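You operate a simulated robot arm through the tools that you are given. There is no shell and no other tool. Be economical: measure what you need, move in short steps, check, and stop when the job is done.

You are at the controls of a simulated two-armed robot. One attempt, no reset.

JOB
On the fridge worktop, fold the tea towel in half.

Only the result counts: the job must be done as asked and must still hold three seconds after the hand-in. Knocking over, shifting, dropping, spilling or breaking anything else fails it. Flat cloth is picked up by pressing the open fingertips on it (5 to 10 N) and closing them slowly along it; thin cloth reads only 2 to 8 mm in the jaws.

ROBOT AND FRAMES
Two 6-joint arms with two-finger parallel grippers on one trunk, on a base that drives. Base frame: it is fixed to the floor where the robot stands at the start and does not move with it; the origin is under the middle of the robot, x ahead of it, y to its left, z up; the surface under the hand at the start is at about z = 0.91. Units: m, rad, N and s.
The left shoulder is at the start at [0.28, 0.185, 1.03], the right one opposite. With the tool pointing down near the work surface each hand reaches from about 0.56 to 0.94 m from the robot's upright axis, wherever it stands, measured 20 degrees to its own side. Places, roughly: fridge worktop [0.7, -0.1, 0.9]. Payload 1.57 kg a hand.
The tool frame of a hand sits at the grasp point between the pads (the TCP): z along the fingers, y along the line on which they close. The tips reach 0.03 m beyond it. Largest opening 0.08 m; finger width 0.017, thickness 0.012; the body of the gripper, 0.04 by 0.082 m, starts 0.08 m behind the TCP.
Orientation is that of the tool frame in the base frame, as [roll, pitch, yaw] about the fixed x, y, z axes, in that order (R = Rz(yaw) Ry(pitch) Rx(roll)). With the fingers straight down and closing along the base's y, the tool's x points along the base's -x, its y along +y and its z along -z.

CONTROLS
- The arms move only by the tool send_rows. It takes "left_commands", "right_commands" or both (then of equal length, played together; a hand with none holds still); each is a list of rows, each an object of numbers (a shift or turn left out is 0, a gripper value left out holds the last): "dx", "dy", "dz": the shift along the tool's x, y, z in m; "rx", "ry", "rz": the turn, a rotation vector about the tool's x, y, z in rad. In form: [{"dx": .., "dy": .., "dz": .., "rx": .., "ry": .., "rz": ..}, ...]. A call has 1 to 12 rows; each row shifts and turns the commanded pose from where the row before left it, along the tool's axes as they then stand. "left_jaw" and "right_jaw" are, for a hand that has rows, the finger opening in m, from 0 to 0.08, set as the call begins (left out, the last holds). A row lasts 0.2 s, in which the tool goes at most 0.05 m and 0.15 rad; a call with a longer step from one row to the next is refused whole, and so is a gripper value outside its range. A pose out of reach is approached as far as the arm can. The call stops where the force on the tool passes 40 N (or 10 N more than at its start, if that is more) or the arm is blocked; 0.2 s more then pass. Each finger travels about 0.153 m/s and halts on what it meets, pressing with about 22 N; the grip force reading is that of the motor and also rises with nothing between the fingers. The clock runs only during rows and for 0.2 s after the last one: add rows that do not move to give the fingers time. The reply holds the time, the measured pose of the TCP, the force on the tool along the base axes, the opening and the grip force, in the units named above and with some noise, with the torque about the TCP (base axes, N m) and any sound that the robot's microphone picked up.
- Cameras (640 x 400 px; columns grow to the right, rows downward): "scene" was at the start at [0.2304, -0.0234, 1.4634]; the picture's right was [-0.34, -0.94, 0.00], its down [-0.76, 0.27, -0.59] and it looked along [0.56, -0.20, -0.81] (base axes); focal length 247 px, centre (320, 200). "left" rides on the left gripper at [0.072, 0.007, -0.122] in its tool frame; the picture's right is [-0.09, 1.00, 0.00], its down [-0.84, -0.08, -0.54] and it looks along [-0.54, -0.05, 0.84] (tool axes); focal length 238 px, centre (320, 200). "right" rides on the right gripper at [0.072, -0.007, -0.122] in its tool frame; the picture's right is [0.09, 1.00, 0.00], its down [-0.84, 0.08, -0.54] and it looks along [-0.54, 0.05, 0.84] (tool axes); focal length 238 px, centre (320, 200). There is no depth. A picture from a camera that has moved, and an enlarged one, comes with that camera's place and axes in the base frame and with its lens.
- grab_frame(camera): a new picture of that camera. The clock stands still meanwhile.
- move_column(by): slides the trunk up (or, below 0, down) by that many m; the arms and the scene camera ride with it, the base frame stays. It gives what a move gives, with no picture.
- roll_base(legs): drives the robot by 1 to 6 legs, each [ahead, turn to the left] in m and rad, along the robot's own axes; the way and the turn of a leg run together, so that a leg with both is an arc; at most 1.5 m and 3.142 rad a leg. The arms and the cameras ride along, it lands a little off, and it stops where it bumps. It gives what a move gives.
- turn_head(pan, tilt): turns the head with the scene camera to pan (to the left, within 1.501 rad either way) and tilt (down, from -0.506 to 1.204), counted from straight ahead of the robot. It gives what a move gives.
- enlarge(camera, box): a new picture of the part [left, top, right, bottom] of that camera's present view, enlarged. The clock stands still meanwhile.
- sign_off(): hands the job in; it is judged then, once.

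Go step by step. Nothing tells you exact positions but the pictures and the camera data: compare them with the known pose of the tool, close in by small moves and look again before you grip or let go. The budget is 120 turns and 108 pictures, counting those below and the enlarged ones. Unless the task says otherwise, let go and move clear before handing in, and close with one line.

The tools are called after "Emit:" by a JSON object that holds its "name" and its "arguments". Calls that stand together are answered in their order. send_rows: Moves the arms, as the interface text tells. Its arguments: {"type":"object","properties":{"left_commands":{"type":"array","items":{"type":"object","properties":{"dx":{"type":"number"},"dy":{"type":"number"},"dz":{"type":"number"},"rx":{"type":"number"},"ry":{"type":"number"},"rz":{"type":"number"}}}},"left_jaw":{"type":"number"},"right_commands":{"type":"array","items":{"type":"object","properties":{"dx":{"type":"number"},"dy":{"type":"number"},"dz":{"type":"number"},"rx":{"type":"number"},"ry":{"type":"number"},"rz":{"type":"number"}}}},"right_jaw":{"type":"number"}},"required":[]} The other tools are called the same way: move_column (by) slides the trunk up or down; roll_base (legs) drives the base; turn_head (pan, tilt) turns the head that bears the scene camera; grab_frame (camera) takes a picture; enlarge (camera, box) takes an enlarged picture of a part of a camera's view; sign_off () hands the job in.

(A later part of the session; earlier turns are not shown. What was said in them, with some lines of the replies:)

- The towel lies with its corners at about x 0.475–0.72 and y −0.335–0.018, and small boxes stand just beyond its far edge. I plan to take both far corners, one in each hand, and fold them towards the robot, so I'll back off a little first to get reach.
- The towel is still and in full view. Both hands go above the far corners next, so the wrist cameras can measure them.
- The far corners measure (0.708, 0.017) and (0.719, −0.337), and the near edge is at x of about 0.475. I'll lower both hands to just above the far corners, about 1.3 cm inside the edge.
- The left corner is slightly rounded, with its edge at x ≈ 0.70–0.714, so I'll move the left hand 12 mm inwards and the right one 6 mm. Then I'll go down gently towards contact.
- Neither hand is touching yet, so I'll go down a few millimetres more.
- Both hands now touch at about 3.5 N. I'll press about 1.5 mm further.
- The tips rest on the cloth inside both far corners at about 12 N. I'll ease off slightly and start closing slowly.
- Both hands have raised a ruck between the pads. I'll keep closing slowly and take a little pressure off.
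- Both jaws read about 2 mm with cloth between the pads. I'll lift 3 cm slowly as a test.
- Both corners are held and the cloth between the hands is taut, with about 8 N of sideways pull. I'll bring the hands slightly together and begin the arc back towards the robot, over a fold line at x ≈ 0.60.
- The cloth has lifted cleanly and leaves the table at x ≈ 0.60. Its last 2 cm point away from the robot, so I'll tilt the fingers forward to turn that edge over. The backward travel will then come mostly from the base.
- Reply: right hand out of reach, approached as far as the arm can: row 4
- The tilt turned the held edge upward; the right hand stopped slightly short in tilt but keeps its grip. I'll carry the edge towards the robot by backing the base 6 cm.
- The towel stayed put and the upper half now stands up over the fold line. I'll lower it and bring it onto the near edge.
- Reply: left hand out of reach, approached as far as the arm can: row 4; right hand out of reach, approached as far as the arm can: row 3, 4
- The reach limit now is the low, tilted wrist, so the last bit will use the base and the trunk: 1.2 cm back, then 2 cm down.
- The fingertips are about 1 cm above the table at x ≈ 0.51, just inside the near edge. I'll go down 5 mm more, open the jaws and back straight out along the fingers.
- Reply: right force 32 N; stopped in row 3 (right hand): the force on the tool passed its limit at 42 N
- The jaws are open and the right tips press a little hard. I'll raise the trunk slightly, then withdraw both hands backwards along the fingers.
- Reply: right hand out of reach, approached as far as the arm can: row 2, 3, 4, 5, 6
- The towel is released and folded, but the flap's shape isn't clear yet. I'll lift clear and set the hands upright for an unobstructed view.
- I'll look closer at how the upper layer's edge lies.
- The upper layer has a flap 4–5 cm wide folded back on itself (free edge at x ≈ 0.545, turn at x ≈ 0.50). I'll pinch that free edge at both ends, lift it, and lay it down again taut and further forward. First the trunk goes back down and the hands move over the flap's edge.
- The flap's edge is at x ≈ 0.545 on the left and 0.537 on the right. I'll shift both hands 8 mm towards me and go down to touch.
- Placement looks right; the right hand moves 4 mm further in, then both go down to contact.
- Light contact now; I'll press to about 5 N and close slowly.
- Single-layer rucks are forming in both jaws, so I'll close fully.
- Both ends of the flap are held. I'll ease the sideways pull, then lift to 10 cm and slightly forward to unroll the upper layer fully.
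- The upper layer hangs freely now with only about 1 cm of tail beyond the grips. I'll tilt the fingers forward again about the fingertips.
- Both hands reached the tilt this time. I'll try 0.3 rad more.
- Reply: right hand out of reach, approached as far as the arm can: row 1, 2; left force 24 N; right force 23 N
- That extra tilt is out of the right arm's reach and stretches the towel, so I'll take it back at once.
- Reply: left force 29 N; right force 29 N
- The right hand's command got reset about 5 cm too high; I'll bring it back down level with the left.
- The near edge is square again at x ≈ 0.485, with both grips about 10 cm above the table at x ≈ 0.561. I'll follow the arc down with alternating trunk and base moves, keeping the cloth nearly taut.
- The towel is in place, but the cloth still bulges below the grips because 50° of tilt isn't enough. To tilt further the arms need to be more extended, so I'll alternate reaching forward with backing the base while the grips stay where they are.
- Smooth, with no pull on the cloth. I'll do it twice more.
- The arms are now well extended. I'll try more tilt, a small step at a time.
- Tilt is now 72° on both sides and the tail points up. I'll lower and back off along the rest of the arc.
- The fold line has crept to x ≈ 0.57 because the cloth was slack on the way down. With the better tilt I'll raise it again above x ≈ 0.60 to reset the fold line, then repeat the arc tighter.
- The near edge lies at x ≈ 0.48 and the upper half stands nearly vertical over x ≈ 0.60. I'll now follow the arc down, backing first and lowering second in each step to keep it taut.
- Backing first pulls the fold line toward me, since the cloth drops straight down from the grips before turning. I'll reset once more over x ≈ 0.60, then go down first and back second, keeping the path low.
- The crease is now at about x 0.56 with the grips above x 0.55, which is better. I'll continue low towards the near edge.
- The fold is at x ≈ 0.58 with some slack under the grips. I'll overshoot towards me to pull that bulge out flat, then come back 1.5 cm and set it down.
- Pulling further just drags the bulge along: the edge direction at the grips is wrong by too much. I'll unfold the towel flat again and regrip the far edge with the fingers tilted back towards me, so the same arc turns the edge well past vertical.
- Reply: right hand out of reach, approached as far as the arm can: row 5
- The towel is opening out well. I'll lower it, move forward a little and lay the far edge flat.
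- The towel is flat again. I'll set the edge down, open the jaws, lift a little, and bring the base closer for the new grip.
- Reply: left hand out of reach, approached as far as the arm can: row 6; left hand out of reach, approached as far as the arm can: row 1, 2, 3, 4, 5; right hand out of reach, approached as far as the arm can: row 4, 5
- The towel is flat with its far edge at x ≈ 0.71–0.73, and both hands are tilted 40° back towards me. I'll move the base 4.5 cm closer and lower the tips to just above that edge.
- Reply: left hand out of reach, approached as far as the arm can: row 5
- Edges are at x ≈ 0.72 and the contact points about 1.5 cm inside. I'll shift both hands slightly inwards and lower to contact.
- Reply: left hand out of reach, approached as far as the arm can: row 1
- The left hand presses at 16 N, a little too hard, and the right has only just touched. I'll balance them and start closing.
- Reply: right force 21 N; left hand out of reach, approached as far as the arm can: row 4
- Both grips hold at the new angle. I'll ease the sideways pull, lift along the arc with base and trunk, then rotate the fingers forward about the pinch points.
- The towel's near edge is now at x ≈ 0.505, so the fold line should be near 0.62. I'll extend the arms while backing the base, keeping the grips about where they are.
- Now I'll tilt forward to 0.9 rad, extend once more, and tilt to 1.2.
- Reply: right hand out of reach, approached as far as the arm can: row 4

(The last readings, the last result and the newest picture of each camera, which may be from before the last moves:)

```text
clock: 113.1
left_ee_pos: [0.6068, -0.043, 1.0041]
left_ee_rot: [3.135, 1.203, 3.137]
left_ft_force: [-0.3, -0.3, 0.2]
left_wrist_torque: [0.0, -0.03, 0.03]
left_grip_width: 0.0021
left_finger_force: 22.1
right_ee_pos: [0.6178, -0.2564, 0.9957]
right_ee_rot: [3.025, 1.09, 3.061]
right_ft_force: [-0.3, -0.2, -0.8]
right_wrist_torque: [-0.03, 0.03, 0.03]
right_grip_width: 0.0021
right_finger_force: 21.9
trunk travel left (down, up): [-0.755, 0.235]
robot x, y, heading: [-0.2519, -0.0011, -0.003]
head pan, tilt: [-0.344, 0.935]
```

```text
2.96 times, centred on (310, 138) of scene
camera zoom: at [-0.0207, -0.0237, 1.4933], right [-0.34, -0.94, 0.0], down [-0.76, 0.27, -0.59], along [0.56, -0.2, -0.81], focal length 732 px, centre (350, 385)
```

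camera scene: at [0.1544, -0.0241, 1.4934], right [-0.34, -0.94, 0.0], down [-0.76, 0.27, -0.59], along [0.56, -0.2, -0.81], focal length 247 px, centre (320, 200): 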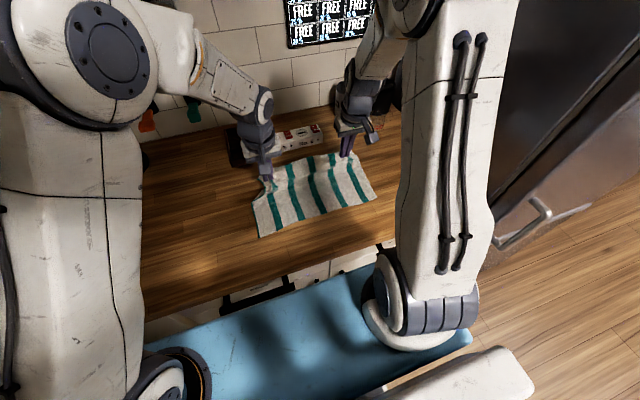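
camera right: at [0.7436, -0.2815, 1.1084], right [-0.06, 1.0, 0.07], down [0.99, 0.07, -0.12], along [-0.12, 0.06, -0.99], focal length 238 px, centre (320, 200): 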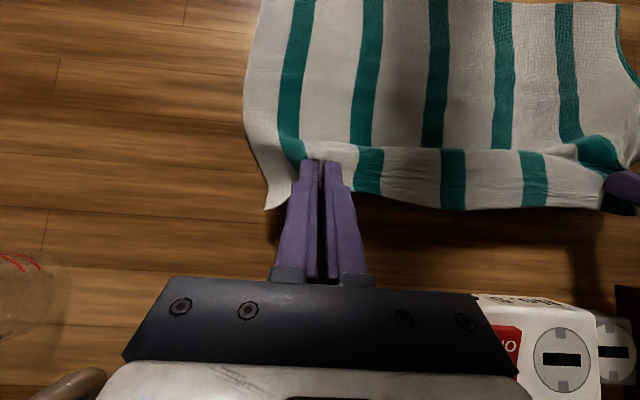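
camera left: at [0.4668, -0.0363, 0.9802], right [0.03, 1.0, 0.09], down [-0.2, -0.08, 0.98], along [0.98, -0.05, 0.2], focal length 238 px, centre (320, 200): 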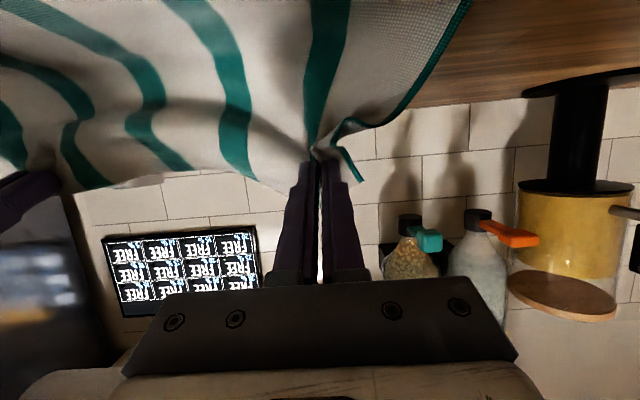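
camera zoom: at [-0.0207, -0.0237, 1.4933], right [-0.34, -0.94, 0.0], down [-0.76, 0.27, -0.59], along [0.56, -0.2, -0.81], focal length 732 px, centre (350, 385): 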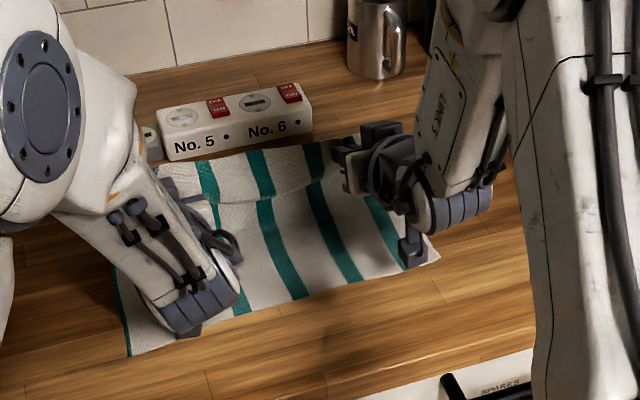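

The edge tails now lean past vertical towards me, which is what I wanted. I'll level the hands' spacing and follow the arc down: back and lower in small steps.

Emit:
{"name": "send_rows", "arguments": {"left_commands": [{}, {}], "right_commands": [{"dy": -0.01}, {}]}}

Emit:
{"name": "roll_base", "arguments": {"legs": [[-0.04, 0]]}}

Emit:
{"name": "move_column", "arguments": {"by": -0.02}}

Emit:
{"name": "roll_base", "arguments": {"legs": [[-0.035, 0]]}}

Emit:
{"name": "move_column", "arguments": {"by": -0.022}}

Emit:
{"name": "roll_base", "arguments": {"legs": [[-0.025, 0]]}}

Emit:
{"name": "enlarge", "arguments": {"camera": "scene", "box": [220, 60, 380, 160]}}

Emit:
{"name": "grab_frame", "arguments": {"camera": "left"}}

```text
clock: 113.7
left_ee_pos: [0.6073, -0.0432, 1.0045]
left_ee_rot: [3.136, 1.203, 3.136]
left_ft_force: [0.9, -0.1, -0.3]
left_wrist_torque: [-0.01, 0.01, 0.03]
left_grip_width: 0.0025
left_finger_force: 21.7
right_ee_pos: [0.618, -0.2682, 0.996]
right_ee_rot: [3.027, 1.088, 3.063]
right_ft_force: [-0.7, 0.6, 0.4]
right_wrist_torque: [0.02, 0.01, 0.01]
right_grip_width: 0.0024
right_finger_force: 22.2
trunk travel left (down, up): [-0.755, 0.235]
robot x, y, heading: [-0.2513, 0.0027, 0.004]
head pan, tilt: [-0.344, 0.935]
```

```text
clock: 114.6
left_ee_pos: [0.5671, -0.0427, 1.0029]
left_ee_rot: [3.136, 1.204, 3.137]
left_ft_force: [0.2, 0.0, -0.2]
left_wrist_torque: [-0.01, 0.01, 0.0]
left_grip_width: 0.0024
left_finger_force: 22.2
right_ee_pos: [0.5774, -0.2675, 0.9952]
right_ee_rot: [3.026, 1.09, 3.064]
right_ft_force: [0.0, 0.4, 0.0]
right_wrist_torque: [-0.02, 0.01, 0.07]
right_grip_width: 0.0023
right_finger_force: 22.6
trunk travel left (down, up): [-0.755, 0.235]
robot x, y, heading: [-0.2894, -0.0029, 0.002]
head pan, tilt: [-0.344, 0.935]
```

```text
clock: 115.3
left_ee_pos: [0.5659, -0.0431, 0.9846]
left_ee_rot: [3.135, 1.204, 3.138]
left_ft_force: [-0.6, 0.3, -0.7]
left_wrist_torque: [-0.04, 0.02, 0.01]
left_grip_width: 0.0024
left_finger_force: 21.8
right_ee_pos: [0.5767, -0.2654, 0.9748]
right_ee_rot: [3.025, 1.088, 3.061]
right_ft_force: [-1.0, 0.7, 0.3]
right_wrist_torque: [0.0, 0.02, 0.0]
right_grip_width: 0.0021
right_finger_force: 22.0
trunk travel left (down, up): [-0.735, 0.255]
robot x, y, heading: [-0.2961, -0.0002, -0.002]
head pan, tilt: [-0.344, 0.935]
```

```text
clock: 116.1
left_ee_pos: [0.5321, -0.0424, 0.9835]
left_ee_rot: [3.135, 1.203, 3.136]
left_ft_force: [0.5, 0.5, -0.9]
left_wrist_torque: [-0.01, 0.04, -0.01]
left_grip_width: 0.0023
left_finger_force: 21.9
right_ee_pos: [0.5419, -0.2655, 0.9748]
right_ee_rot: [3.025, 1.089, 3.064]
right_ft_force: [-0.5, 0.6, 0.6]
right_wrist_torque: [-0.05, 0.0, -0.01]
right_grip_width: 0.0021
right_finger_force: 22.1
trunk travel left (down, up): [-0.735, 0.255]
robot x, y, heading: [-0.3267, -0.0011, -0.004]
head pan, tilt: [-0.344, 0.935]
```

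```text
clock: 116.8
left_ee_pos: [0.5308, -0.0431, 0.9614]
left_ee_rot: [3.136, 1.202, 3.139]
left_ft_force: [0.5, -0.4, -1.1]
left_wrist_torque: [-0.01, 0.01, -0.01]
left_grip_width: 0.0023
left_finger_force: 22.4
right_ee_pos: [0.5401, -0.2663, 0.9528]
right_ee_rot: [3.025, 1.089, 3.063]
right_ft_force: [-1.1, 0.2, -0.3]
right_wrist_torque: [-0.03, 0.01, 0.04]
right_grip_width: 0.0021
right_finger_force: 22.2
trunk travel left (down, up): [-0.713, 0.277]
robot x, y, heading: [-0.328, 0.0018, -0.002]
head pan, tilt: [-0.344, 0.935]
```

```text
clock: 117.6
left_ee_pos: [0.5057, -0.0433, 0.9613]
left_ee_rot: [3.134, 1.203, 3.136]
left_ft_force: [0.8, 0.5, -0.9]
left_wrist_torque: [0.0, 0.01, -0.03]
left_grip_width: 0.0025
left_finger_force: 22.2
right_ee_pos: [0.5167, -0.2674, 0.9525]
right_ee_rot: [3.025, 1.089, 3.063]
right_ft_force: [0.1, 0.7, -0.2]
right_wrist_torque: [-0.01, 0.03, 0.0]
right_grip_width: 0.002
right_finger_force: 22.0
trunk travel left (down, up): [-0.713, 0.277]
robot x, y, heading: [-0.3549, -0.0005, -0.0]
head pan, tilt: [-0.344, 0.935]
```

```text
4.00 times, centred on (300, 110) of scene
camera zoom: at [-0.1216, -0.0235, 1.4513], right [-0.34, -0.94, 0.0], down [-0.76, 0.27, -0.59], along [0.56, -0.2, -0.81], focal length 988 px, centre (400, 560)
```

zoom: 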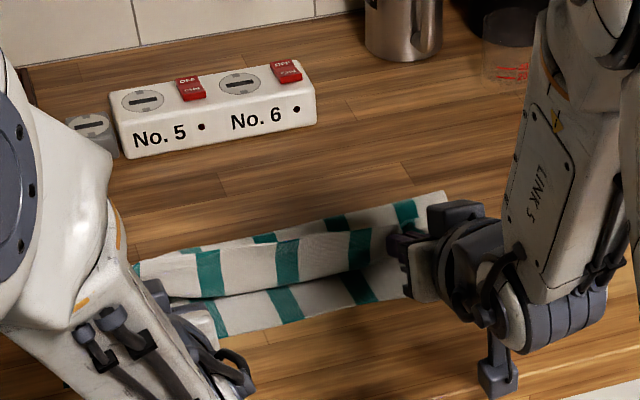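

```text
12 pictures are left
camera left: at [0.3658, -0.0362, 0.9382], right [0.03, 1.0, 0.09], down [-0.2, -0.08, 0.98], along [0.98, -0.05, 0.2], focal length 238 px, centre (320, 200)
```

left: 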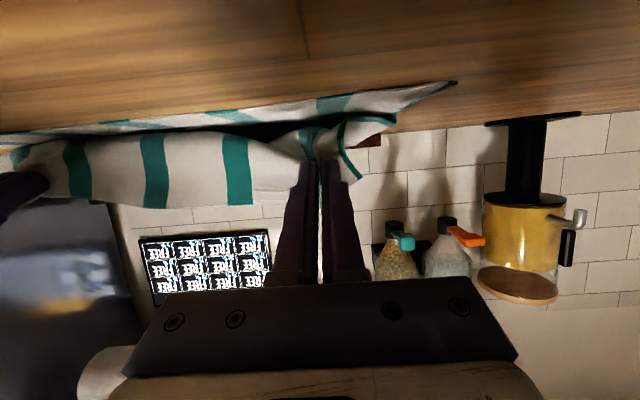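

The fold line is now at x ≈ 0.622 and the near edge at ≈ 0.51, so it is nearly an exact half. I'll do the last descent to the near edge.

Emit:
{"name": "roll_base", "arguments": {"legs": [[-0.015, 0]]}}

Emit:
{"name": "move_column", "arguments": {"by": -0.018}}

Emit:
{"name": "roll_base", "arguments": {"legs": [[-0.012, 0]]}}

Emit:
{"name": "move_column", "arguments": {"by": -0.008}}

Emit:
{"name": "enlarge", "arguments": {"camera": "scene", "box": [220, 60, 380, 160]}}

```text
clock: 118.4
left_ee_pos: [0.4909, -0.0431, 0.9622]
left_ee_rot: [3.135, 1.203, 3.136]
left_ft_force: [-0.1, -0.3, -0.8]
left_wrist_torque: [-0.01, 0.02, -0.01]
left_grip_width: 0.0025
left_finger_force: 21.7
right_ee_pos: [0.501, -0.2676, 0.953]
right_ee_rot: [3.024, 1.088, 3.063]
right_ft_force: [0.5, 0.4, 0.4]
right_wrist_torque: [-0.02, 0.01, 0.03]
right_grip_width: 0.0022
right_finger_force: 22.6
trunk travel left (down, up): [-0.713, 0.277]
robot x, y, heading: [-0.3663, -0.001, -0.006]
head pan, tilt: [-0.344, 0.935]
```

```text
clock: 119.0
left_ee_pos: [0.4915, -0.0438, 0.944]
left_ee_rot: [3.136, 1.202, 3.136]
left_ft_force: [0.6, -0.7, 0.1]
left_wrist_torque: [-0.02, 0.01, -0.04]
left_grip_width: 0.0025
left_finger_force: 22.2
right_ee_pos: [0.5013, -0.2672, 0.9346]
right_ee_rot: [3.025, 1.088, 3.062]
right_ft_force: [-0.8, -0.1, 0.1]
right_wrist_torque: [0.0, 0.0, 0.01]
right_grip_width: 0.0022
right_finger_force: 21.7
trunk travel left (down, up): [-0.695, 0.295]
robot x, y, heading: [-0.3709, 0.0037, -0.006]
head pan, tilt: [-0.344, 0.935]
```

```text
clock: 119.8
left_ee_pos: [0.4789, -0.043, 0.944]
left_ee_rot: [3.135, 1.202, 3.137]
left_ft_force: [0.7, 0.1, 0.1]
left_wrist_torque: [-0.01, 0.0, -0.02]
left_grip_width: 0.0026
left_finger_force: 22.2
right_ee_pos: [0.4898, -0.2672, 0.9346]
right_ee_rot: [3.026, 1.091, 3.063]
right_ft_force: [-0.4, 0.7, -0.7]
right_wrist_torque: [0.01, 0.0, 0.02]
right_grip_width: 0.0023
right_finger_force: 21.6
trunk travel left (down, up): [-0.695, 0.295]
robot x, y, heading: [-0.3838, 0.002, -0.009]
head pan, tilt: [-0.344, 0.935]
```

```text
clock: 120.3
left_ee_pos: [0.4782, -0.043, 0.9375]
left_ee_rot: [3.137, 1.205, 3.139]
left_ft_force: [0.0, 0.1, 0.8]
left_wrist_torque: [0.0, 0.0, -0.03]
left_grip_width: 0.0023
left_finger_force: 22.1
right_ee_pos: [0.4906, -0.2673, 0.9316]
right_ee_rot: [3.028, 1.102, 3.065]
right_ft_force: [-3.1, 0.4, 20.0]
right_wrist_torque: [-0.02, -0.44, -0.01]
right_grip_width: 0.0025
right_finger_force: 21.8
trunk travel left (down, up): [-0.687, 0.303]
robot x, y, heading: [-0.3776, 0.0022, -0.005]
head pan, tilt: [-0.344, 0.935]
```

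```text
4.00 times, centred on (300, 110) of scene
camera zoom: at [-0.1501, -0.0231, 1.4259], right [-0.34, -0.94, 0.0], down [-0.76, 0.27, -0.59], along [0.56, -0.2, -0.8], focal length 988 px, centre (400, 560)
```

zoom: 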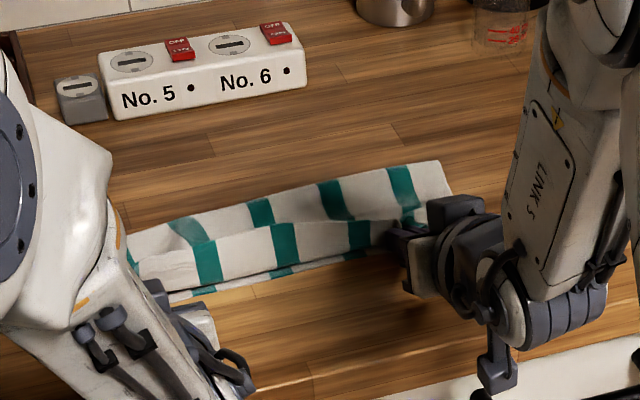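

The right tips touch, the left are about 1.5 cm up. I'll relieve the right, lower the left, then release both slowly.

Emit:
{"name": "send_rows", "arguments": {"left_commands": [{"dx": 0.005, "dz": 0.0018}, {"dx": 0.004, "dz": 0.0018}, {}], "right_commands": [{"dx": -0.0015, "dz": -0.0008}, {}, {}]}}

Emit:
{"name": "send_rows", "arguments": {"left_commands": [{}, {}, {}], "right_commands": [{}, {}, {}], "left_jaw": 0.012, "right_jaw": 0.012}}

Emit:
{"name": "send_rows", "arguments": {"left_commands": [{"dz": -0.006}, {"dz": -0.008}, {"dz": -0.01}, {"dz": -0.012}, {"dz": -0.012}, {}], "right_commands": [{"dz": -0.006}, {"dz": -0.008}, {"dz": -0.01}, {"dz": -0.012}, {"dz": -0.012}, {}]}}

Emit:
{"name": "enlarge", "arguments": {"camera": "scene", "box": [220, 60, 380, 160]}}

```text
clock: 121.2
left_ee_pos: [0.4804, -0.0437, 0.9312]
left_ee_rot: [-3.141, 1.211, -3.14]
left_ft_force: [-1.0, 2.3, 17.7]
left_wrist_torque: [0.12, -0.46, 0.02]
left_grip_width: 0.0026
left_finger_force: 21.6
right_ee_pos: [0.4888, -0.2663, 0.9317]
right_ee_rot: [3.024, 1.096, 3.063]
right_ft_force: [5.4, -0.8, 19.1]
right_wrist_torque: [-0.11, -0.56, -0.01]
right_grip_width: 0.0024
right_finger_force: 21.9
trunk travel left (down, up): [-0.687, 0.303]
robot x, y, heading: [-0.3839, 0.0017, -0.002]
head pan, tilt: [-0.344, 0.935]
```

```text
clock: 122.0
left_ee_pos: [0.4795, -0.0434, 0.93]
left_ee_rot: [3.14, 1.211, -3.142]
left_ft_force: [1.1, -5.4, 22.0]
left_wrist_torque: [0.08, -0.56, -0.15]
left_grip_width: 0.007
left_finger_force: 0.0
right_ee_pos: [0.4886, -0.2661, 0.932]
right_ee_rot: [3.024, 1.098, 3.064]
right_ft_force: [2.8, 3.1, 21.2]
right_wrist_torque: [0.06, -0.54, 0.1]
right_grip_width: 0.0043
right_finger_force: 0.1
trunk travel left (down, up): [-0.687, 0.303]
robot x, y, heading: [-0.3818, 0.0037, -0.005]
head pan, tilt: [-0.344, 0.935]
```

```text
clock: 123.3
left_ee_pos: [0.4344, -0.0437, 0.9426]
left_ee_rot: [3.134, 1.199, 3.136]
left_ft_force: [0.3, -0.3, -0.1]
left_wrist_torque: [-0.04, 0.01, 0.02]
left_grip_width: 0.0116
left_finger_force: 0.0
right_ee_pos: [0.4456, -0.2679, 0.9504]
right_ee_rot: [3.026, 1.087, 3.06]
right_ft_force: [-0.3, 0.3, -0.2]
right_wrist_torque: [0.02, -0.02, -0.04]
right_grip_width: 0.0121
right_finger_force: 0.1
trunk travel left (down, up): [-0.687, 0.303]
robot x, y, heading: [-0.3787, 0.0016, -0.003]
head pan, tilt: [-0.344, 0.935]
```

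```text
4.00 times, centred on (300, 110) of scene
camera zoom: at [-0.1491, -0.0234, 1.4253], right [-0.34, -0.94, 0.0], down [-0.76, 0.27, -0.59], along [0.56, -0.2, -0.81], focal length 988 px, centre (400, 560)
```

zoom: 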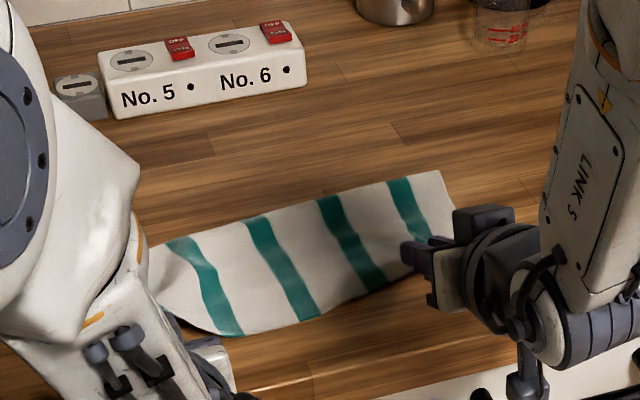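

The upper layer has fallen flat, with its edge towards me. I'll back clear and look.

Emit:
{"name": "roll_base", "arguments": {"legs": [[-0.08, 0]]}}

Emit:
{"name": "move_column", "arguments": {"by": 0.12}}

Emit:
{"name": "send_rows", "arguments": {"left_commands": [{"ry": 0.15, "dy": 0.02}, {"ry": 0.15, "dy": 0.02}, {"ry": 0.15, "dy": 0.02}, {"ry": 0.15, "dy": 0.02}, {"ry": 0.15, "dy": 0.02}, {"ry": 0.15, "dy": 0.02}, {}], "right_commands": [{"ry": 0.15, "dy": -0.01}, {"ry": 0.15, "dy": -0.01}, {"ry": 0.15, "dy": -0.01}, {"ry": 0.15, "dy": -0.01}, {"ry": 0.15, "dy": -0.01}, {"ry": 0.15, "dy": -0.01}, {}]}}

Emit:
{"name": "enlarge", "arguments": {"camera": "scene", "box": [220, 60, 380, 160]}}

```text
clock: 124.4
left_ee_pos: [0.3538, -0.0441, 0.9426]
left_ee_rot: [3.135, 1.202, 3.139]
left_ft_force: [0.0, -1.0, -0.2]
left_wrist_torque: [0.01, 0.02, 0.02]
left_grip_width: 0.0121
left_finger_force: 0.0
right_ee_pos: [0.3657, -0.268, 0.95]
right_ee_rot: [3.024, 1.089, 3.063]
right_ft_force: [0.5, 0.5, 0.6]
right_wrist_torque: [-0.04, -0.02, 0.02]
right_grip_width: 0.012
right_finger_force: 0.0
trunk travel left (down, up): [-0.687, 0.303]
robot x, y, heading: [-0.461, 0.0019, 0.0]
head pan, tilt: [-0.344, 0.935]
```

```text
clock: 125.9
left_ee_pos: [0.3537, -0.0431, 1.0633]
left_ee_rot: [3.135, 1.202, 3.139]
left_ft_force: [0.0, 0.3, 1.0]
left_wrist_torque: [-0.02, -0.02, 0.04]
left_grip_width: 0.012
left_finger_force: 0.1
right_ee_pos: [0.3664, -0.2687, 1.0711]
right_ee_rot: [3.024, 1.089, 3.063]
right_ft_force: [-0.5, -0.3, -0.5]
right_wrist_torque: [0.01, -0.02, 0.04]
right_grip_width: 0.0122
right_finger_force: 0.1
trunk travel left (down, up): [-0.807, 0.183]
robot x, y, heading: [-0.4576, 0.0001, 0.0]
head pan, tilt: [-0.344, 0.935]
```

```text
clock: 127.5
left_ee_pos: [0.3549, 0.0769, 1.0622]
left_ee_rot: [3.14, 0.3, -3.139]
left_ft_force: [0.3, -0.1, -0.7]
left_wrist_torque: [0.0, 0.01, -0.01]
left_grip_width: 0.012
left_finger_force: 0.1
right_ee_pos: [0.3668, -0.3282, 1.0672]
right_ee_rot: [3.088, 0.189, -3.13]
right_ft_force: [0.3, -0.1, 0.1]
right_wrist_torque: [-0.03, -0.01, 0.01]
right_grip_width: 0.012
right_finger_force: 0.1
trunk travel left (down, up): [-0.807, 0.183]
robot x, y, heading: [-0.4605, 0.0038, -0.0]
head pan, tilt: [-0.344, 0.935]
```

```text
4.00 times, centred on (300, 110) of scene
camera zoom: at [-0.2292, -0.0231, 1.5453], right [-0.34, -0.94, 0.0], down [-0.76, 0.27, -0.59], along [0.56, -0.2, -0.81], focal length 988 px, centre (400, 560)
```

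zoom: 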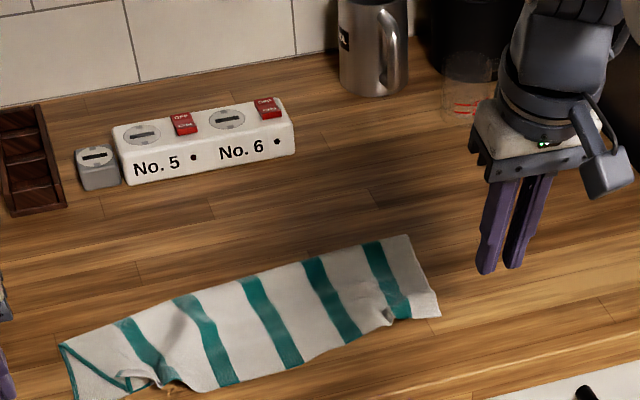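

It looks like a proper half fold. I'll check the edges from a wrist camera.

Emit:
{"name": "grab_frame", "arguments": {"camera": "left"}}

Emit:
{"name": "enlarge", "arguments": {"camera": "scene", "box": [220, 100, 340, 175]}}

```text
8 pictures are left
camera left: at [0.2484, 0.0843, 1.1573], right [0.09, 1.0, 0.03], down [0.64, -0.08, 0.77], along [0.77, -0.05, -0.64], focal length 238 px, centre (320, 200)
```

left: 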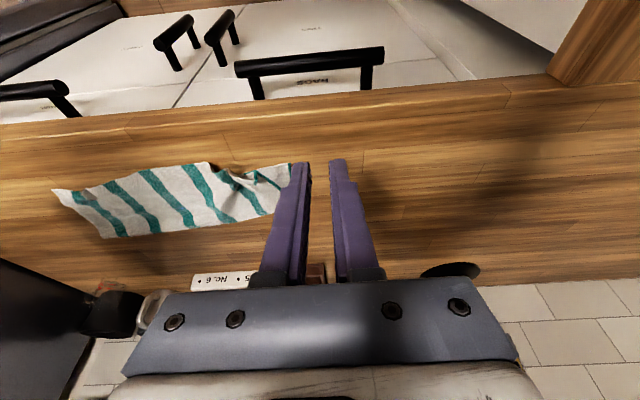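

```text
5.33 times, centred on (280, 138) of scene
camera zoom: at [-0.2292, -0.0231, 1.5453], right [-0.34, -0.94, 0.0], down [-0.76, 0.27, -0.59], along [0.56, -0.2, -0.81], focal length 1318 px, centre (533, 533)
```

zoom: 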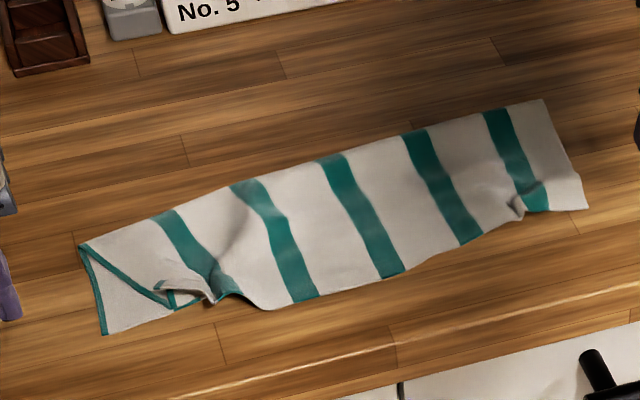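

The fold is good on the right and in the middle, but the upper layer's left corner is rucked in and partly curled. I'll bring the left hand over it for a closer look.

Emit:
{"name": "roll_base", "arguments": {"legs": [[0.15, 0]]}}

Emit:
{"name": "send_rows", "arguments": {"left_commands": [{"ry": 0.1, "dy": -0.015, "dx": 0.01}, {"ry": 0.1, "dy": -0.015, "dx": 0.01}, {"ry": 0.1, "dy": -0.015, "dx": 0.01}, {"dx": 0.01}, {}], "left_jaw": 0.03}}

Emit:
{"name": "grab_frame", "arguments": {"camera": "left"}}

```text
clock: 128.9
left_ee_pos: [0.505, 0.0759, 1.0628]
left_ee_rot: [3.141, 0.302, -3.141]
left_ft_force: [0.1, 0.4, 1.0]
left_wrist_torque: [-0.03, -0.02, -0.03]
left_grip_width: 0.0121
left_finger_force: 0.1
right_ee_pos: [0.5175, -0.3285, 1.0651]
right_ee_rot: [3.088, 0.192, -3.128]
right_ft_force: [-0.9, -0.1, -0.1]
right_wrist_torque: [0.0, -0.01, -0.01]
right_grip_width: 0.0118
right_finger_force: 0.0
trunk travel left (down, up): [-0.807, 0.183]
robot x, y, heading: [-0.309, -0.0028, -0.005]
head pan, tilt: [-0.344, 0.935]
```

```text
clock: 130.1
left_ee_pos: [0.465, 0.0311, 1.0561]
left_ee_rot: [3.141, 0.002, -3.14]
left_ft_force: [-0.2, 0.1, 0.2]
left_wrist_torque: [-0.04, 0.01, 0.04]
left_grip_width: 0.0298
left_finger_force: 0.0
right_ee_pos: [0.5173, -0.3283, 1.0668]
right_ee_rot: [3.086, 0.192, -3.126]
right_ft_force: [-0.3, 0.3, -0.1]
right_wrist_torque: [0.01, 0.0, -0.01]
right_grip_width: 0.0121
right_finger_force: 0.0
trunk travel left (down, up): [-0.807, 0.183]
robot x, y, heading: [-0.3101, -0.0004, -0.003]
head pan, tilt: [-0.344, 0.935]
```

```text
6 pictures are left
camera left: at [0.392, 0.0384, 1.1776], right [0.09, 1.0, 0.0], down [0.84, -0.08, 0.54], along [0.54, -0.05, -0.84], focal length 238 px, centre (320, 200)
```

left: 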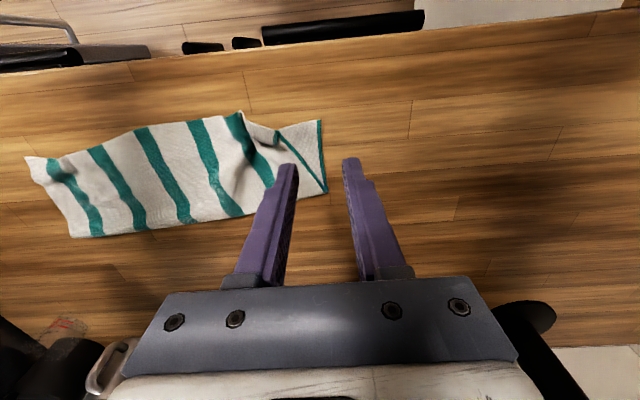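

The upper layer's left corner sits at about (0.468, −0.017), while the lower one is at (0.460, 0.032). I'll pinch the ruck there and pull it about 4.5 cm to the left.

Emit:
{"name": "send_rows", "arguments": {"left_commands": [{"dx": -0.004, "dy": -0.02}, {"dx": -0.004, "dy": -0.02}, {"dx": -0.005, "dy": -0.02}, {"dz": 0.03}, {"dz": 0.03}, {"dz": 0.03}, {"dz": 0.006}, {}], "left_jaw": 0.026}}

Emit:
{"name": "enlarge", "arguments": {"camera": "left", "box": [220, 80, 420, 205]}}

```text
clock: 131.9
left_ee_pos: [0.4794, -0.0273, 0.9589]
left_ee_rot: [3.139, 0.005, -3.14]
left_ft_force: [0.1, 0.6, 0.6]
left_wrist_torque: [0.02, 0.0, -0.03]
left_grip_width: 0.0258
left_finger_force: 0.1
right_ee_pos: [0.5177, -0.329, 1.0667]
right_ee_rot: [3.087, 0.191, -3.126]
right_ft_force: [0.4, -0.1, 0.2]
right_wrist_torque: [-0.02, -0.03, 0.05]
right_grip_width: 0.0119
right_finger_force: 0.0
trunk travel left (down, up): [-0.807, 0.183]
robot x, y, heading: [-0.3084, -0.0011, -0.001]
head pan, tilt: [-0.344, 0.935]
```

```text
3.20 times, centred on (320, 142) of left
camera zoom: at [0.4059, -0.0213, 1.0813], right [0.09, 1.0, 0.0], down [0.84, -0.08, 0.54], along [0.54, -0.05, -0.84], focal length 763 px, centre (320, 384)
```

zoom: 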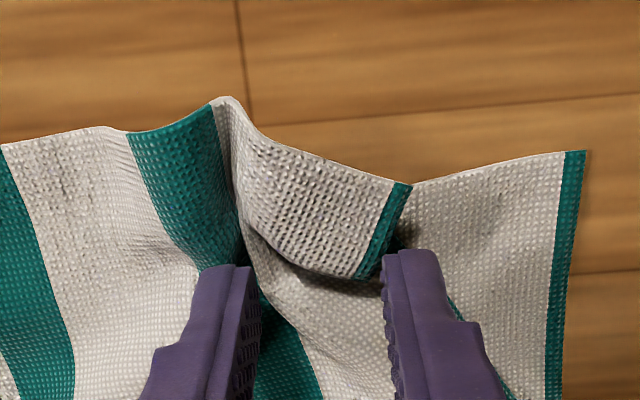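

Now it's clear: the upper layer's corner is dog-eared back by 2–3 cm. I'll put closed fingertips just behind its free edge and sweep them towards me to flip it open.

Emit:
{"name": "send_rows", "arguments": {"left_commands": [{"dz": -0.015}, {"dx": -0.01, "dy": -0.002}, {"dx": -0.01}, {"dz": 0.012}, {"dz": 0.01}, {"dz": 0.005}, {}], "left_jaw": 0.01}}

Emit:
{"name": "enlarge", "arguments": {"camera": "left", "box": [220, 80, 420, 205]}}

```text
clock: 133.5
left_ee_pos: [0.4979, -0.0294, 0.9481]
left_ee_rot: [3.14, 0.003, -3.142]
left_ft_force: [0.3, 0.4, 0.5]
left_wrist_torque: [0.0, 0.02, -0.03]
left_grip_width: 0.0099
left_finger_force: 0.0
right_ee_pos: [0.5165, -0.3285, 1.0667]
right_ee_rot: [3.087, 0.192, -3.129]
right_ft_force: [-0.6, 0.9, 0.0]
right_wrist_torque: [-0.01, -0.01, 0.02]
right_grip_width: 0.0122
right_finger_force: 0.0
trunk travel left (down, up): [-0.807, 0.183]
robot x, y, heading: [-0.3089, 0.0023, -0.001]
head pan, tilt: [-0.344, 0.935]
```

```text
3.20 times, centred on (320, 142) of left
camera zoom: at [0.4256, -0.0228, 1.0695], right [0.09, 1.0, 0.0], down [0.84, -0.08, 0.54], along [0.54, -0.05, -0.84], focal length 763 px, centre (320, 384)
```

zoom: 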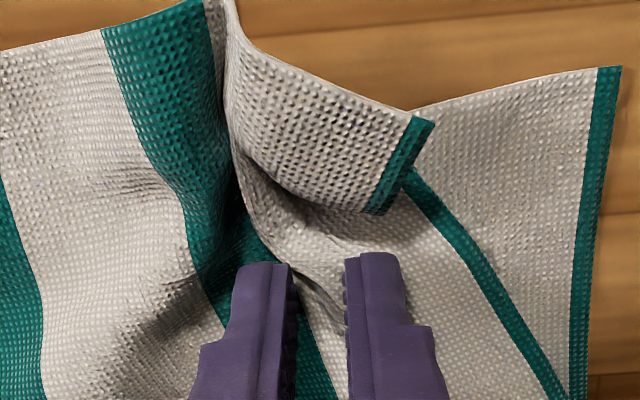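

The tips stand right behind the raised flap. I'll sweep towards me and slightly left, rising at the end.

Emit:
{"name": "send_rows", "arguments": {"left_commands": [{"dx": 0.009, "dy": 0.002}, {"dx": 0.009, "dy": 0.003}, {"dx": 0.009, "dy": 0.003, "dz": -0.001}, {"dx": 0.009, "dy": 0.003, "dz": -0.001}, {"dx": 0.009, "dy": 0.003}, {"dx": 0.009, "dy": 0.003}, {"dx": 0.009, "dy": 0.003}, {"dx": 0.009, "dy": 0.002}, {"dx": 0.005}, {"dz": -0.03}, {"dz": -0.04}, {}]}}

Emit:
{"name": "grab_frame", "arguments": {"camera": "left"}}

```text
clock: 136.1
left_ee_pos: [0.4224, -0.0086, 1.0211]
left_ee_rot: [3.141, 0.002, -3.139]
left_ft_force: [0.1, -0.1, -0.1]
left_wrist_torque: [-0.02, 0.0, 0.02]
left_grip_width: 0.01
left_finger_force: 0.0
right_ee_pos: [0.5174, -0.3274, 1.0668]
right_ee_rot: [3.088, 0.191, -3.128]
right_ft_force: [-0.2, -0.4, -0.5]
right_wrist_torque: [0.0, -0.01, -0.01]
right_grip_width: 0.012
right_finger_force: 0.1
trunk travel left (down, up): [-0.807, 0.183]
robot x, y, heading: [-0.3096, 0.0004, -0.006]
head pan, tilt: [-0.344, 0.935]
```

```text
3 pictures are left
camera left: at [0.3486, -0.0019, 1.1424], right [0.09, 1.0, 0.0], down [0.84, -0.08, 0.54], along [0.54, -0.05, -0.84], focal length 238 px, centre (320, 200)
```

left: 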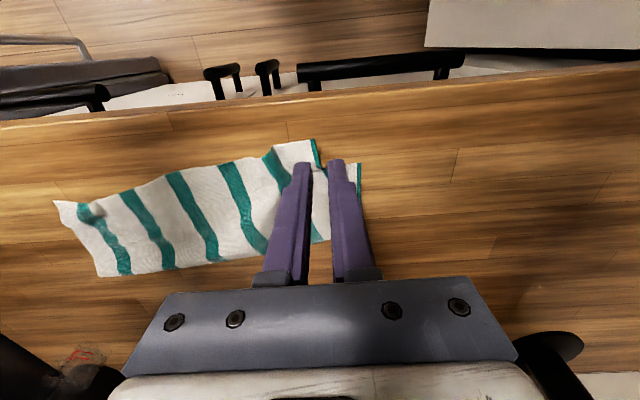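

The dog-ear is open. The upper corner now lies at (0.425, −0.014) against the lower corner at (0.458, 0.031), so I'll pinch it and carry it across, starting with the approach.

Emit:
{"name": "send_rows", "arguments": {"left_commands": [{"dx": -0.007, "dy": -0.015}, {"dx": -0.008, "dy": -0.014}, {"dz": 0.03}, {"dz": 0.03}, {"dz": 0.012}, {"dz": 0.004}, {"dz": 0.002}, {}], "left_jaw": 0.024}}

Emit:
{"name": "enlarge", "arguments": {"camera": "left", "box": [220, 80, 420, 205]}}

```text
clock: 137.9
left_ee_pos: [0.4371, -0.0358, 0.9428]
left_ee_rot: [3.139, 0.006, -3.14]
left_ft_force: [-1.2, -0.1, 4.7]
left_wrist_torque: [-0.06, 0.05, -0.07]
left_grip_width: 0.0236
left_finger_force: 0.1
right_ee_pos: [0.5176, -0.3284, 1.0677]
right_ee_rot: [3.088, 0.192, -3.128]
right_ft_force: [0.4, 0.4, 0.0]
right_wrist_torque: [0.02, 0.01, -0.06]
right_grip_width: 0.0119
right_finger_force: 0.0
trunk travel left (down, up): [-0.807, 0.183]
robot x, y, heading: [-0.3086, 0.0008, -0.006]
head pan, tilt: [-0.344, 0.935]
```

```text
3.20 times, centred on (320, 142) of left
camera zoom: at [0.3635, -0.0302, 1.0639], right [0.09, 1.0, 0.0], down [0.83, -0.08, 0.55], along [0.54, -0.05, -0.84], focal length 763 px, centre (320, 384)
```

zoom: 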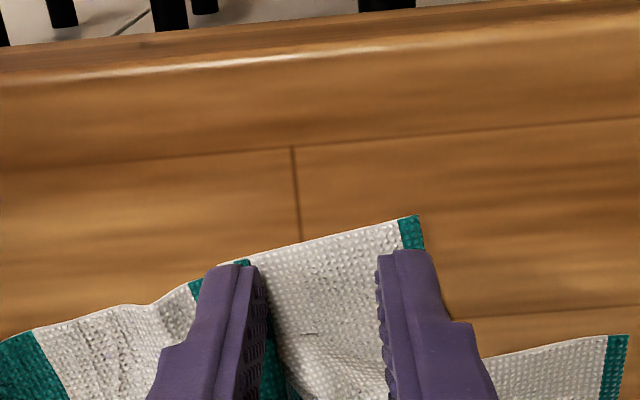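

The tips rest on the flattened corner at about 5 N. I'll drag it left under light pressure first, which leaves no new ruck.

Emit:
{"name": "send_rows", "arguments": {"left_commands": [{"dz": 0.0007}, {"dy": 0.005}, {"dy": 0.006}, {"dy": 0.007}, {"dy": 0.007}, {"dy": 0.007}, {"dy": 0.007}, {"dy": 0.006}, {}]}}

Emit:
{"name": "enlarge", "arguments": {"camera": "left", "box": [160, 80, 480, 280]}}

```text
clock: 139.9
left_ee_pos: [0.4354, 0.0079, 0.9418]
left_ee_rot: [3.141, 0.005, -3.139]
left_ft_force: [-0.3, -0.5, 19.9]
left_wrist_torque: [-0.34, -0.01, 0.05]
left_grip_width: 0.0248
left_finger_force: 0.2
right_ee_pos: [0.5165, -0.329, 1.0675]
right_ee_rot: [3.088, 0.192, -3.127]
right_ft_force: [0.9, 0.3, 0.0]
right_wrist_torque: [0.04, 0.0, -0.02]
right_grip_width: 0.0118
right_finger_force: 0.0
trunk travel left (down, up): [-0.807, 0.183]
robot x, y, heading: [-0.3083, -0.0007, -0.008]
head pan, tilt: [-0.344, 0.935]
```

```text
2.00 times, centred on (320, 180) of left
camera zoom: at [0.3631, 0.0151, 1.0635], right [0.09, 1.0, 0.0], down [0.83, -0.08, 0.55], along [0.54, -0.05, -0.84], focal length 477 px, centre (320, 240)
```

zoom: 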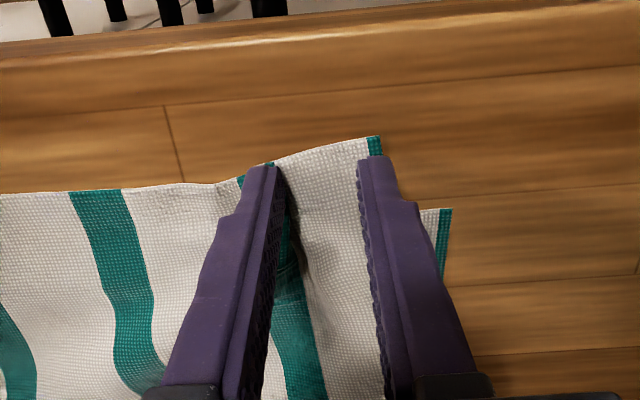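

The corner followed the tips. I'll ease the pressure and drag a bit more, now left and away from me, towards the lower corner, then lift straight off.

Emit:
{"name": "send_rows", "arguments": {"left_commands": [{"dz": -0.0008}, {"dx": -0.004, "dy": 0.004}, {"dx": -0.004, "dy": 0.004}, {"dx": -0.004, "dy": 0.004}, {"dx": -0.004, "dy": 0.003}, {"dx": -0.004, "dy": 0.003}, {"dz": -0.003}, {"dz": -0.015}, {"dz": -0.04}, {"dz": -0.045}, {}]}}

Emit:
{"name": "roll_base", "arguments": {"legs": [[-0.12, 0]]}}

Emit:
{"name": "enlarge", "arguments": {"camera": "scene", "box": [220, 80, 360, 168]}}

```text
clock: 142.3
left_ee_pos: [0.4566, 0.0264, 1.0469]
left_ee_rot: [3.139, 0.002, -3.141]
left_ft_force: [0.4, -0.2, -0.5]
left_wrist_torque: [0.0, -0.01, 0.02]
left_grip_width: 0.0239
left_finger_force: 0.0
right_ee_pos: [0.5174, -0.3291, 1.066]
right_ee_rot: [3.087, 0.191, -3.129]
right_ft_force: [0.5, 0.0, -0.1]
right_wrist_torque: [-0.03, -0.04, 0.01]
right_grip_width: 0.0121
right_finger_force: 0.1
trunk travel left (down, up): [-0.807, 0.183]
robot x, y, heading: [-0.311, -0.0044, -0.001]
head pan, tilt: [-0.344, 0.935]
```

```text
clock: 143.5
left_ee_pos: [0.3374, 0.0264, 1.0454]
left_ee_rot: [3.141, 0.002, -3.139]
left_ft_force: [-0.4, -0.5, -0.8]
left_wrist_torque: [-0.01, -0.02, -0.01]
left_grip_width: 0.0237
left_finger_force: 0.2
right_ee_pos: [0.3972, -0.3288, 1.0664]
right_ee_rot: [3.087, 0.193, -3.131]
right_ft_force: [0.1, -0.3, 0.2]
right_wrist_torque: [-0.01, -0.01, 0.01]
right_grip_width: 0.0122
right_finger_force: 0.0
trunk travel left (down, up): [-0.807, 0.183]
robot x, y, heading: [-0.4273, 0.0027, -0.003]
head pan, tilt: [-0.344, 0.935]
```

```text
4.55 times, centred on (290, 124) of scene
camera zoom: at [-0.1983, -0.0233, 1.5453], right [-0.34, -0.94, 0.0], down [-0.76, 0.27, -0.59], along [0.56, -0.2, -0.81], focal length 1123 px, centre (456, 546)
```

zoom: 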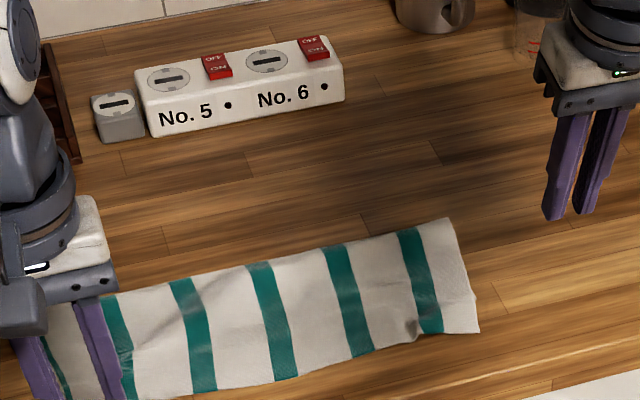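

The towel now lies folded in half along its length: the fold is on the far side and the upper edge sits near the lower one. Both hands are clear and nothing else appears to have moved, so I'm handing in.

Emit:
{"name": "sign_off", "arguments": {}}

```text
The job is handed in.
```

The tea towel is folded in half on the fridge worktop and handed in; when last measured, the upper left corner was about 4 cm off the lower one, and I nudged it closer after that without re-measuring.
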